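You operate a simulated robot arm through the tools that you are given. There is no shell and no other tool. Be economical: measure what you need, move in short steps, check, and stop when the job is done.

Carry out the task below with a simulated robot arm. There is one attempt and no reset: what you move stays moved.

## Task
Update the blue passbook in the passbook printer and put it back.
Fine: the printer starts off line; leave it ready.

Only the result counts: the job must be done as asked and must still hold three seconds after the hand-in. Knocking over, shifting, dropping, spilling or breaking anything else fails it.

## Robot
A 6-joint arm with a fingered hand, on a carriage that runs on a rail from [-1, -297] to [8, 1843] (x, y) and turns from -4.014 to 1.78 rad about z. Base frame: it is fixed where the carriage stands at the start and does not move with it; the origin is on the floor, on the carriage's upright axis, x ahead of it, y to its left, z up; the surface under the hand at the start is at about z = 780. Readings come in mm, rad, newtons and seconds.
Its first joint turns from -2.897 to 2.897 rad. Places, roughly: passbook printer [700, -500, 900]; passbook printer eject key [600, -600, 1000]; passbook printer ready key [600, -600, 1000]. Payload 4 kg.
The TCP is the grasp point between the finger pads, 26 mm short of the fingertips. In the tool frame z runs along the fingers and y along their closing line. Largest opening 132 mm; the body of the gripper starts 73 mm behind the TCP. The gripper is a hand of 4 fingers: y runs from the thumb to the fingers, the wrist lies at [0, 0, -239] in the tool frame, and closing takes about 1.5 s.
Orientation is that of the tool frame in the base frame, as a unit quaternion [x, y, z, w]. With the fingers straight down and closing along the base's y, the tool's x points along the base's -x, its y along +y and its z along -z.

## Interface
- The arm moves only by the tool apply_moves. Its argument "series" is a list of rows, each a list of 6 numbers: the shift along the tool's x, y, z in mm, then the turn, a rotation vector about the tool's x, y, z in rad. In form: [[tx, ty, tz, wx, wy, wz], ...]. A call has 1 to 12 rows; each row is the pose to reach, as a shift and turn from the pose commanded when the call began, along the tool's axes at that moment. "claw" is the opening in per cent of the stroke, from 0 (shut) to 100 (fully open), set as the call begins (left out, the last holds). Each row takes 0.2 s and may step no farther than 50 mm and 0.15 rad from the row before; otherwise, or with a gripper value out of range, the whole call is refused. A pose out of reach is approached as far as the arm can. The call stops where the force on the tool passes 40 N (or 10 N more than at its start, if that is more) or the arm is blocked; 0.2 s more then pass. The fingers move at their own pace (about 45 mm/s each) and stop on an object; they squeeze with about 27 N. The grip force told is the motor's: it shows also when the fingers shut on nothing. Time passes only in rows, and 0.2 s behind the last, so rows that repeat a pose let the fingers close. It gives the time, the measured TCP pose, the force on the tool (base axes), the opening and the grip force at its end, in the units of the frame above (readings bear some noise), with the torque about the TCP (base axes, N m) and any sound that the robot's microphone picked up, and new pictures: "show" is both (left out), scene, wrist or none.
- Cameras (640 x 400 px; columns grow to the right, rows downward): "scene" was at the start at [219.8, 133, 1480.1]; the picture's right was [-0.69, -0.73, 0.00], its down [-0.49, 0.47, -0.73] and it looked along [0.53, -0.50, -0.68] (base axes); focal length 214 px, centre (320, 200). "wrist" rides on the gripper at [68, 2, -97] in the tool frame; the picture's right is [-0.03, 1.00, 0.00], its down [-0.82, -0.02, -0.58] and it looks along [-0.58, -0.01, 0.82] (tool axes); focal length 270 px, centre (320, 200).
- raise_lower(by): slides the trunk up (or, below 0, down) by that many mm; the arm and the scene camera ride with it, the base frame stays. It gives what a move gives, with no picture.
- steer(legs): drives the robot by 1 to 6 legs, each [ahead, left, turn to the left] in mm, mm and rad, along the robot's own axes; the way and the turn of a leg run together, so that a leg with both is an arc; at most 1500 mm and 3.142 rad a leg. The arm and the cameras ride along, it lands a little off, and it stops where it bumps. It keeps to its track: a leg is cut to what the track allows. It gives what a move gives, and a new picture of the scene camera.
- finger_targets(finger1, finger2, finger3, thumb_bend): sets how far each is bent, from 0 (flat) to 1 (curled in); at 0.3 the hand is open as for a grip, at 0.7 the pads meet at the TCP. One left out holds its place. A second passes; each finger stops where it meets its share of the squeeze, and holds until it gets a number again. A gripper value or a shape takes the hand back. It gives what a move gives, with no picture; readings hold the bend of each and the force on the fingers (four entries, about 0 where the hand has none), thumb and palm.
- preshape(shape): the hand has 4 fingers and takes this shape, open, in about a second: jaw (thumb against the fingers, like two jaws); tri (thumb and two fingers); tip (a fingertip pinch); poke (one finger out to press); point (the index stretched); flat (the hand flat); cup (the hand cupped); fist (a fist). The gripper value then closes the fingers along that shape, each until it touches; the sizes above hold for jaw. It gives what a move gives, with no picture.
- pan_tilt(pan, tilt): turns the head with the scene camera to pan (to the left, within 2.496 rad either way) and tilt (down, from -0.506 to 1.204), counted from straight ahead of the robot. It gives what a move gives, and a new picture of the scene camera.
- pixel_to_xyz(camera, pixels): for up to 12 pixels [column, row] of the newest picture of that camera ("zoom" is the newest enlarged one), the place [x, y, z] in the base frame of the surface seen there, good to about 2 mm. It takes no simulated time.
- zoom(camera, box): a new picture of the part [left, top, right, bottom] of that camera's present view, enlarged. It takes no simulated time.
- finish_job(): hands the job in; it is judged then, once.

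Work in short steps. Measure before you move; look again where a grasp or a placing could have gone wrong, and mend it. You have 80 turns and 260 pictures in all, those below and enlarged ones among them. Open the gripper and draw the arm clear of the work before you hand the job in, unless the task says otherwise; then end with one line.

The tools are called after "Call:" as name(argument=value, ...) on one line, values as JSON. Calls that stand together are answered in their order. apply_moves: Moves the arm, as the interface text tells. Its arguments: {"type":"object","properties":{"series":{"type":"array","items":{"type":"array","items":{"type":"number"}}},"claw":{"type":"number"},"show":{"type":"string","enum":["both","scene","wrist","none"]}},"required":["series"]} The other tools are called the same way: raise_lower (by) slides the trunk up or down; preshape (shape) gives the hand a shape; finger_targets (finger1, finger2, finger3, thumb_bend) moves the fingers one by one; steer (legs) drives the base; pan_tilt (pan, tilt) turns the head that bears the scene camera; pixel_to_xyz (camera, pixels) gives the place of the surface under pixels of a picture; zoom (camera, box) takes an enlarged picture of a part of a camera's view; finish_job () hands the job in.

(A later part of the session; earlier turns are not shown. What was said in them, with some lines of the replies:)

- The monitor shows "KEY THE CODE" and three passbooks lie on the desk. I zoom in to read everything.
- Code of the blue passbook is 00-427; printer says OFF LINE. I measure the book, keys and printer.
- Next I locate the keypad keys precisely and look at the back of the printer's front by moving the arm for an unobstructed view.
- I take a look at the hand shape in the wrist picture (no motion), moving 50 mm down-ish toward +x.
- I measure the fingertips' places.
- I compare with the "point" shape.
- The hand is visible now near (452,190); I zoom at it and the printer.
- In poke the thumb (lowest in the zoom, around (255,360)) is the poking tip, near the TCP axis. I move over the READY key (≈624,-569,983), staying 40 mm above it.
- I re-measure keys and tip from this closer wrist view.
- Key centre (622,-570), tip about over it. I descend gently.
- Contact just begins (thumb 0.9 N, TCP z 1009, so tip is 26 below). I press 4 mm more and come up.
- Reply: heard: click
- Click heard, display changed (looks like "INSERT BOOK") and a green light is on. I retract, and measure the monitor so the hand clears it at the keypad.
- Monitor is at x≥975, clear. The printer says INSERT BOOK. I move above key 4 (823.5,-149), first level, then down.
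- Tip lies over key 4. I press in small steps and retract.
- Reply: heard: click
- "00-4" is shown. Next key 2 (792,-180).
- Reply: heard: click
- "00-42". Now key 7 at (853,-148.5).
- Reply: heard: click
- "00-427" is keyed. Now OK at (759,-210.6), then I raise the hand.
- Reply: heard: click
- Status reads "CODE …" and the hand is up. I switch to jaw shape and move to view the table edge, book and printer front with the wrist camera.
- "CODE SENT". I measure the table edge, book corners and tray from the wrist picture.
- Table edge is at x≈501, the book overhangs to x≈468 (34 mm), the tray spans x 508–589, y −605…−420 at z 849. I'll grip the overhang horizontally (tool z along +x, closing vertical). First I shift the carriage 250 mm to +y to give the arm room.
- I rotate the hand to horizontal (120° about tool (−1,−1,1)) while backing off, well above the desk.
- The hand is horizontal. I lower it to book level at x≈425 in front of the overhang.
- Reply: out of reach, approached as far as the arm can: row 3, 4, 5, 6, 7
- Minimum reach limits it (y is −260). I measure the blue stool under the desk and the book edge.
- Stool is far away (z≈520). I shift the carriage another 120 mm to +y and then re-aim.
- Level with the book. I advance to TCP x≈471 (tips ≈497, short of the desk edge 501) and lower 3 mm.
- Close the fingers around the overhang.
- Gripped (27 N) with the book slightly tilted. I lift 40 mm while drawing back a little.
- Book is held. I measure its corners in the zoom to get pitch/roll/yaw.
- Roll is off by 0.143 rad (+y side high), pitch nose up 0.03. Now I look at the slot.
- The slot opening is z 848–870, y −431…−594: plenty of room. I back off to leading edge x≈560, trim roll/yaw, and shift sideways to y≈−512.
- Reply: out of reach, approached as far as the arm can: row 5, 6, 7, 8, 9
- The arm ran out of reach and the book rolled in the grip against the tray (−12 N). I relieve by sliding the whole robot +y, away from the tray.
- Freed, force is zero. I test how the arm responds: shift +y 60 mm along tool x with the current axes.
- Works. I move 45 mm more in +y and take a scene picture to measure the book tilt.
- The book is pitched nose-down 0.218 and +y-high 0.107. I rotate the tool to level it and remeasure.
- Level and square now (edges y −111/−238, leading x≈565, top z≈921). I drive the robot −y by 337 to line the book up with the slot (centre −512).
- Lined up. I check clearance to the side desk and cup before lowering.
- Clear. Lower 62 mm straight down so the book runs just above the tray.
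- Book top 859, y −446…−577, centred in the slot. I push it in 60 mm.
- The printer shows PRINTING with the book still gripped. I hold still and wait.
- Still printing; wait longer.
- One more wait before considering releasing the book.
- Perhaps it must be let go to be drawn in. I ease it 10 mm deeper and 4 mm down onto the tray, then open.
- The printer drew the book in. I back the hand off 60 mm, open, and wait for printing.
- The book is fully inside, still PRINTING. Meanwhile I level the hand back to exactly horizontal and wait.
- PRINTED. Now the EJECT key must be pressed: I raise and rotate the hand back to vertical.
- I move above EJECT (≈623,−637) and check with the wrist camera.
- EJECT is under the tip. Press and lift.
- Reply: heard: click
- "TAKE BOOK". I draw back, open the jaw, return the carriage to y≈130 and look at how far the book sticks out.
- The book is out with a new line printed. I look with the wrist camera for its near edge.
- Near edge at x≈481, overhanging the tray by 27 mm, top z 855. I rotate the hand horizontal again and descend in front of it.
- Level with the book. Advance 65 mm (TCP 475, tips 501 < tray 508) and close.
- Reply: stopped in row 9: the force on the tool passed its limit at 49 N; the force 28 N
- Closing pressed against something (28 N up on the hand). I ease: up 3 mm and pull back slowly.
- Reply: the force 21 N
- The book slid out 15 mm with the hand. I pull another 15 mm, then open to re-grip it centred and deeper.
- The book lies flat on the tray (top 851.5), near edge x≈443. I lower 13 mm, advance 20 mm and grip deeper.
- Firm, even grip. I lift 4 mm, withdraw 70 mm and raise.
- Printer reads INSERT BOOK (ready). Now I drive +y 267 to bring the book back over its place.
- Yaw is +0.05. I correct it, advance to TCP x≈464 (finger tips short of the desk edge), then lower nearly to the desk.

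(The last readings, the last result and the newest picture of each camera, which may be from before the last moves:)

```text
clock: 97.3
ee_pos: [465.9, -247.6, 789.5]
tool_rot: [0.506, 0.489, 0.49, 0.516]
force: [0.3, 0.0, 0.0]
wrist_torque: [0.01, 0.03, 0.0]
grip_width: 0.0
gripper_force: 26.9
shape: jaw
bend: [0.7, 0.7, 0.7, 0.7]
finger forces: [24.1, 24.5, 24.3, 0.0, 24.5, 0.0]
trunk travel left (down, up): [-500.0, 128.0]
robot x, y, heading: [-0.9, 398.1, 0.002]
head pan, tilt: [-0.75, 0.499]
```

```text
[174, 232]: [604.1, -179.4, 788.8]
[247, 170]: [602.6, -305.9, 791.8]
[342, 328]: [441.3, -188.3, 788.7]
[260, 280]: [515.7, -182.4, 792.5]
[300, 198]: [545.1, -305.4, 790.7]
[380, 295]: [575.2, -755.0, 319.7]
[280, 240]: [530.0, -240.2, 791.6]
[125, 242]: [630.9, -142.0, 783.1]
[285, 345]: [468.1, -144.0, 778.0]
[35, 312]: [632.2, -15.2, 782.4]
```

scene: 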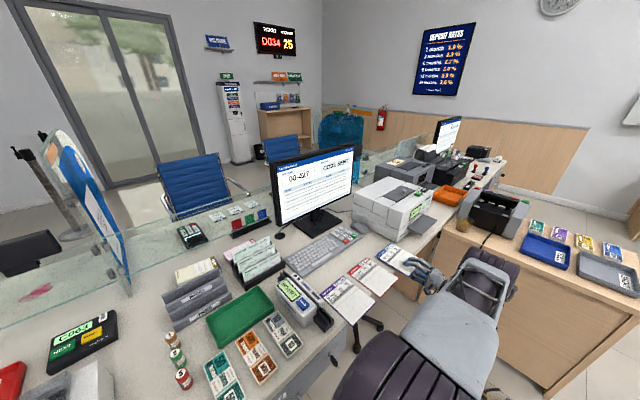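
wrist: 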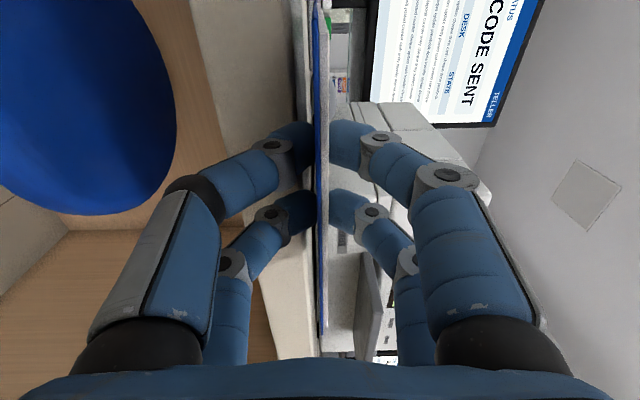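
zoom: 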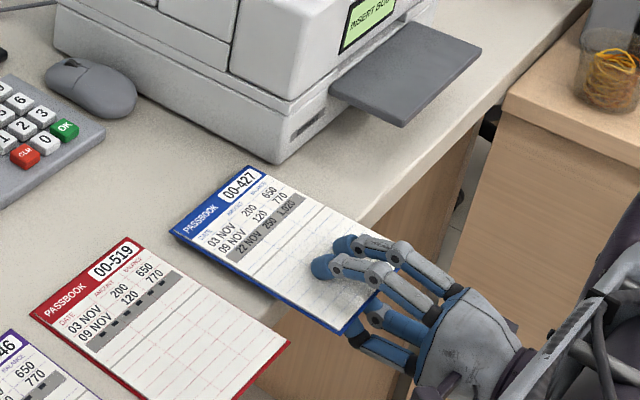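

Book top is 791 vs 782.5 resting. Lower 8 mm, then open.

Call:
apply_moves(series=[[0, -4, 0, 0, 0, 0], [0, -7, 0, 0, 0, 0], [0, -8, 0, 0, 0, 0], [0, -8, 0, 0, 0, 0]], show="none")

Call:
apply_moves(series=[[0, 0, 0, 0, 0, 0], [0, 0, 0, 0, 0, 0], [0, 0, 0, 0, 0, 0], [0, 0, 0, 0, 0, 0], [0, 0, 0, 0, 0, 0], [0, 0, 0, 0, 0, 0], [0, 0, 0, 0, 0, 0]], claw=70, show="wrist")

Call:
zoom(camera="scene", box=[360, 210, 450, 290])

```text
clock: 98.3
ee_pos: [464.5, -247.4, 781.9]
tool_rot: [0.506, 0.489, 0.49, 0.515]
force: [0.9, -0.4, -0.5]
wrist_torque: [-0.03, 0.04, 0.01]
grip_width: 0.0
gripper_force: 27.0
shape: jaw
bend: [0.7, 0.7, 0.7, 0.7]
finger forces: [24.1, 24.4, 24.3, 0.0, 24.5, 0.1]
trunk travel left (down, up): [-500.0, 128.0]
robot x, y, heading: [2.4, 397.3, 0.007]
head pan, tilt: [-0.75, 0.499]
```

```text
clock: 99.9
ee_pos: [464.4, -247.4, 781.9]
tool_rot: [0.505, 0.489, 0.491, 0.515]
force: [-0.7, -1.1, -0.5]
wrist_torque: [0.0, 0.0, -0.04]
grip_width: 92.1
gripper_force: 0.1
shape: jaw
bend: [0.68, 0.68, 0.68, 0.58]
finger forces: [0.0, 0.0, 0.0, 0.1, 0.0, 0.1]
trunk travel left (down, up): [-500.0, 128.0]
robot x, y, heading: [3.3, 397.0, 0.007]
head pan, tilt: [-0.75, 0.499]
```

wrist: 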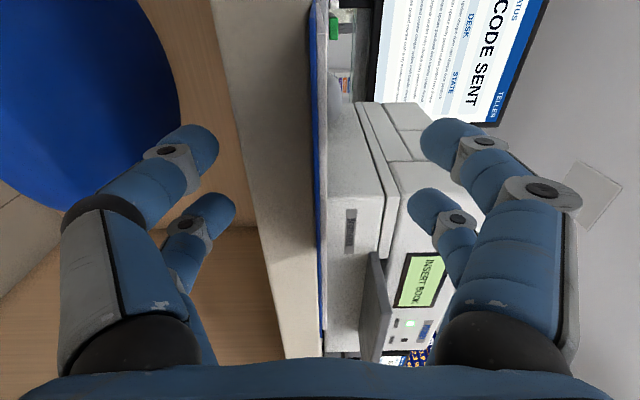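

```text
5.00 times, centred on (405, 250) of scene
```

zoom: 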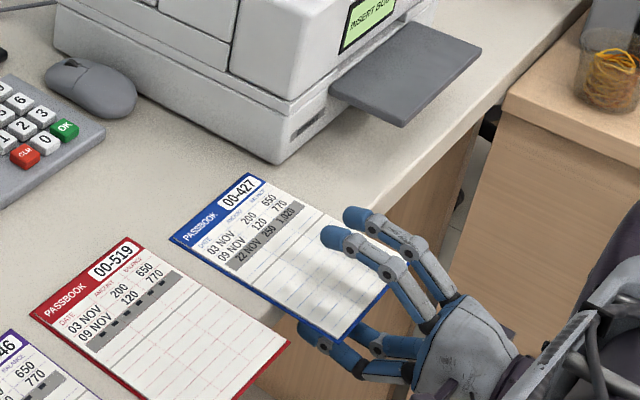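

Released, lying flat with near edge ≈441. I retreat, close the fist of fingers, and prepare to push it back to x≈468.

Call:
apply_moves(series=[[0, 0, -25, 0, 0, 0], [0, 0, -50, 0, 0, 0], [0, 0, -75, 0, 0, 0], [0, 0, -75, 0, 0, 0]], show="none")

Call:
apply_moves(series=[[0, -2, 0, 0, 0, 0], [2, -5, 0, 0, 0, 0], [2, -5, 0, 0, 0, 0], [2, -5, 0, 0, 0, 0], [2, -5, 0, 0, 0, 0], [2, -5, 0, 0, 0, 0], [2, -5, 0, 0, 0, 0], [2, -5, 0, 0, 0, 0]], claw=0, show="wrist")

Call:
zoom(camera="scene", box=[370, 210, 450, 290])

```text
clock: 100.9
ee_pos: [389.6, -243.2, 781.2]
tool_rot: [0.505, 0.488, 0.49, 0.516]
force: [-0.6, 0.5, 0.1]
wrist_torque: [-0.04, 0.0, 0.03]
grip_width: 92.3
gripper_force: 0.2
shape: jaw
bend: [0.68, 0.68, 0.68, 0.58]
finger forces: [0.0, 0.0, 0.0, 0.1, 0.1, 0.1]
trunk travel left (down, up): [-500.0, 128.0]
robot x, y, heading: [2.0, 394.6, 0.004]
head pan, tilt: [-0.75, 0.499]
```

```text
clock: 102.7
ee_pos: [389.0, -242.1, 775.9]
tool_rot: [0.505, 0.489, 0.49, 0.515]
force: [-0.2, -0.2, 0.0]
wrist_torque: [0.01, -0.01, 0.0]
grip_width: 0.2
gripper_force: 27.1
shape: jaw
bend: [0.62, 0.62, 0.62, 0.7]
finger forces: [0.1, 0.0, 0.0, 0.0, 0.0, 0.1]
trunk travel left (down, up): [-500.0, 128.0]
robot x, y, heading: [-0.0, 398.9, 0.005]
head pan, tilt: [-0.75, 0.499]
```

wrist: 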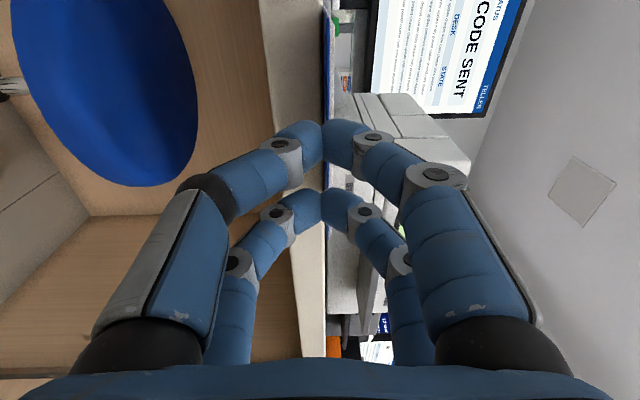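

```text
5.00 times, centred on (410, 250) of scene
```

zoom: 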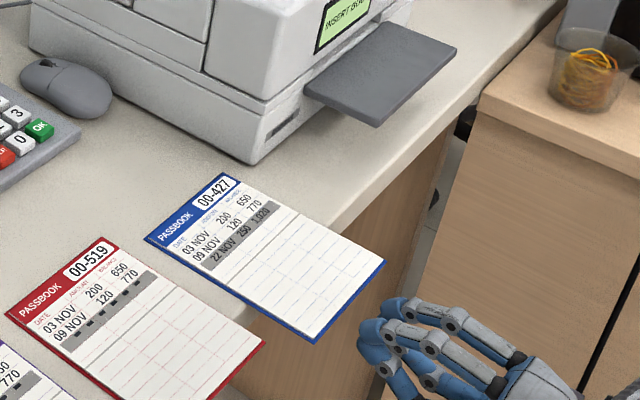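

I measure the book as it lies before pushing.

Call:
pixel_to_xyz(camera="zoom", pixels=[[149, 239], [221, 176], [315, 339], [384, 264], [349, 302], [240, 293], [300, 217], [364, 340], [400, 300], [264, 342], [240, 377]])

```text
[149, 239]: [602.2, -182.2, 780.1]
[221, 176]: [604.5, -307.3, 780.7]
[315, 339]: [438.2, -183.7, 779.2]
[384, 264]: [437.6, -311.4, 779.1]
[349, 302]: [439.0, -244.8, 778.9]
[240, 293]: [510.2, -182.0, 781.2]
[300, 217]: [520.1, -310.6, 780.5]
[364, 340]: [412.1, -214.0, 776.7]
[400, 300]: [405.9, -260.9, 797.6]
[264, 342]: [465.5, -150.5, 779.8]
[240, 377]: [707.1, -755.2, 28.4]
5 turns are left
```

Near edge is at 438.5; I push it 30 mm forward slowly (tips start at ≈415), then back off.

Call:
apply_moves(series=[[1, 0, 15, 0, 0, 0], [1, 0, 22, 0, 0, 0], [1.3, 0, 30, 0, 0, 0], [1.6, 0, 38, 0, 0, 0], [2, 0, 46, 0, 0, 0], [2.2, 0, 51, 0, 0, 0], [2.2, 0, 53, 0, 0, 0], [2.2, 0, 53, 0, 0, 0], [1.5, 0, 35, 0, 0, 0], [0, 0, 0, 0, 0, 0], [0, 0, 0, 0, 0, 0]], show="scene")

Call:
zoom(camera="scene", box=[370, 210, 450, 290])

Call:
pixel_to_xyz(camera="zoom", pixels=[[289, 319], [291, 323], [285, 315], [355, 250], [358, 248], [345, 245], [320, 285], [315, 280], [325, 290], [121, 222], [195, 160]])

```text
clock: 105.1
ee_pos: [388.9, -241.4, 775.4]
tool_rot: [0.505, 0.488, 0.49, 0.516]
force: [-0.7, -0.2, -0.4]
wrist_torque: [0.02, -0.02, 0.06]
grip_width: 0.0
gripper_force: 27.2
shape: jaw
bend: [0.62, 0.62, 0.62, 0.7]
finger forces: [0.0, 0.0, 0.0, 0.0, 0.0, 0.0]
trunk travel left (down, up): [-500.0, 128.0]
robot x, y, heading: [1.7, 398.8, -0.001]
head pan, tilt: [-0.75, 0.499]
```

scene: 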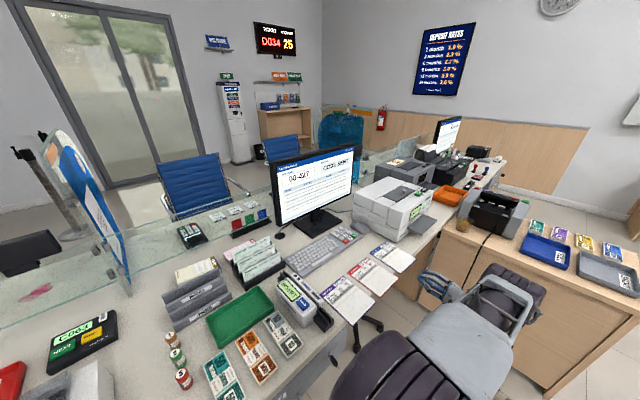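

```text
5.00 times, centred on (410, 250) of scene
```

zoom: 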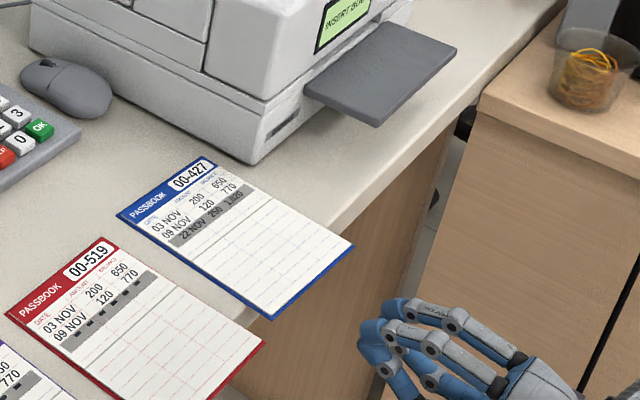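

```text
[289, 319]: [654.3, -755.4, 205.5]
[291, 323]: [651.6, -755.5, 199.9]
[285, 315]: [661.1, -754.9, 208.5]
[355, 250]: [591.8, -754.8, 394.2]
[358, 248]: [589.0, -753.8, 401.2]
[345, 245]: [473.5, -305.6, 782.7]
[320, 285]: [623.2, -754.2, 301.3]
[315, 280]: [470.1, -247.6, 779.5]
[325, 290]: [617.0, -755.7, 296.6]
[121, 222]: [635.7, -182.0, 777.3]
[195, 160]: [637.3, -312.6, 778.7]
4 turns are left
```

The book is back: near edge ≈469, far ≈636, y centre ≈−247, as at the start. I open the hand and raise it clear, then check the printer.

Call:
apply_moves(series=[[0, 0, -5, 0, 0, 0], [0, 0, -5, 0, 0, 0], [0, 0, -5, 0, 0, 0], [0, 30, -5, 0, 0, 0], [0, 70, -5, 0, 0, 0], [0, 110, -5, 0, 0, 0], [0, 150, -5, 0, 0, 0], [0, 150, -5, 0, 0, 0]], claw=100, show="scene")

Call:
zoom(camera="scene", box=[330, 170, 470, 290])

```text
clock: 106.9
ee_pos: [383.8, -240.3, 924.4]
tool_rot: [0.505, 0.489, 0.49, 0.516]
force: [0.4, 0.4, -0.3]
wrist_torque: [0.0, -0.02, 0.0]
grip_width: 132.1
gripper_force: 0.1
shape: jaw
bend: [0.3, 0.3, 0.3, 0.3]
finger forces: [0.0, 0.0, 0.1, 0.0, 0.0, 0.0]
trunk travel left (down, up): [-500.0, 128.0]
robot x, y, heading: [4.5, 401.9, 0.008]
head pan, tilt: [-0.75, 0.499]
```

scene: 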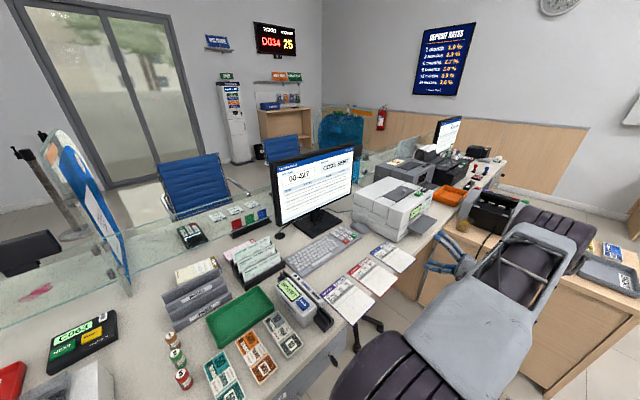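

```text
3.33 times, centred on (400, 230) of scene
3 turns are left
```

zoom: 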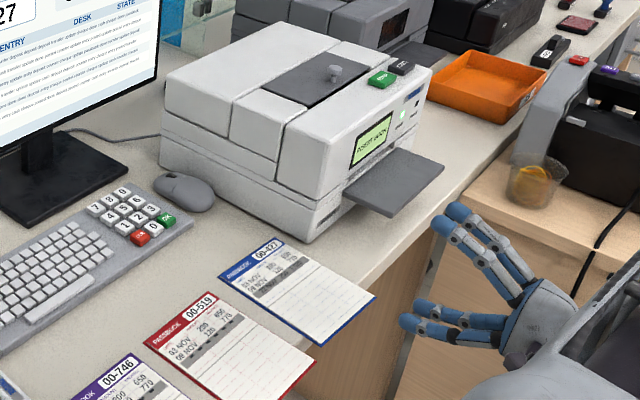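

The book is in place with its new line, the printer shows INSERT BOOK with the ready light on, and the hand is open and clear. I hand in.

Call:
finish_job()

```text
The job is handed in.
```

The blue passbook (00-427) has its new line printed and is back in its place on the desk; the printer is on line, showing INSERT BOOK with its green light on.
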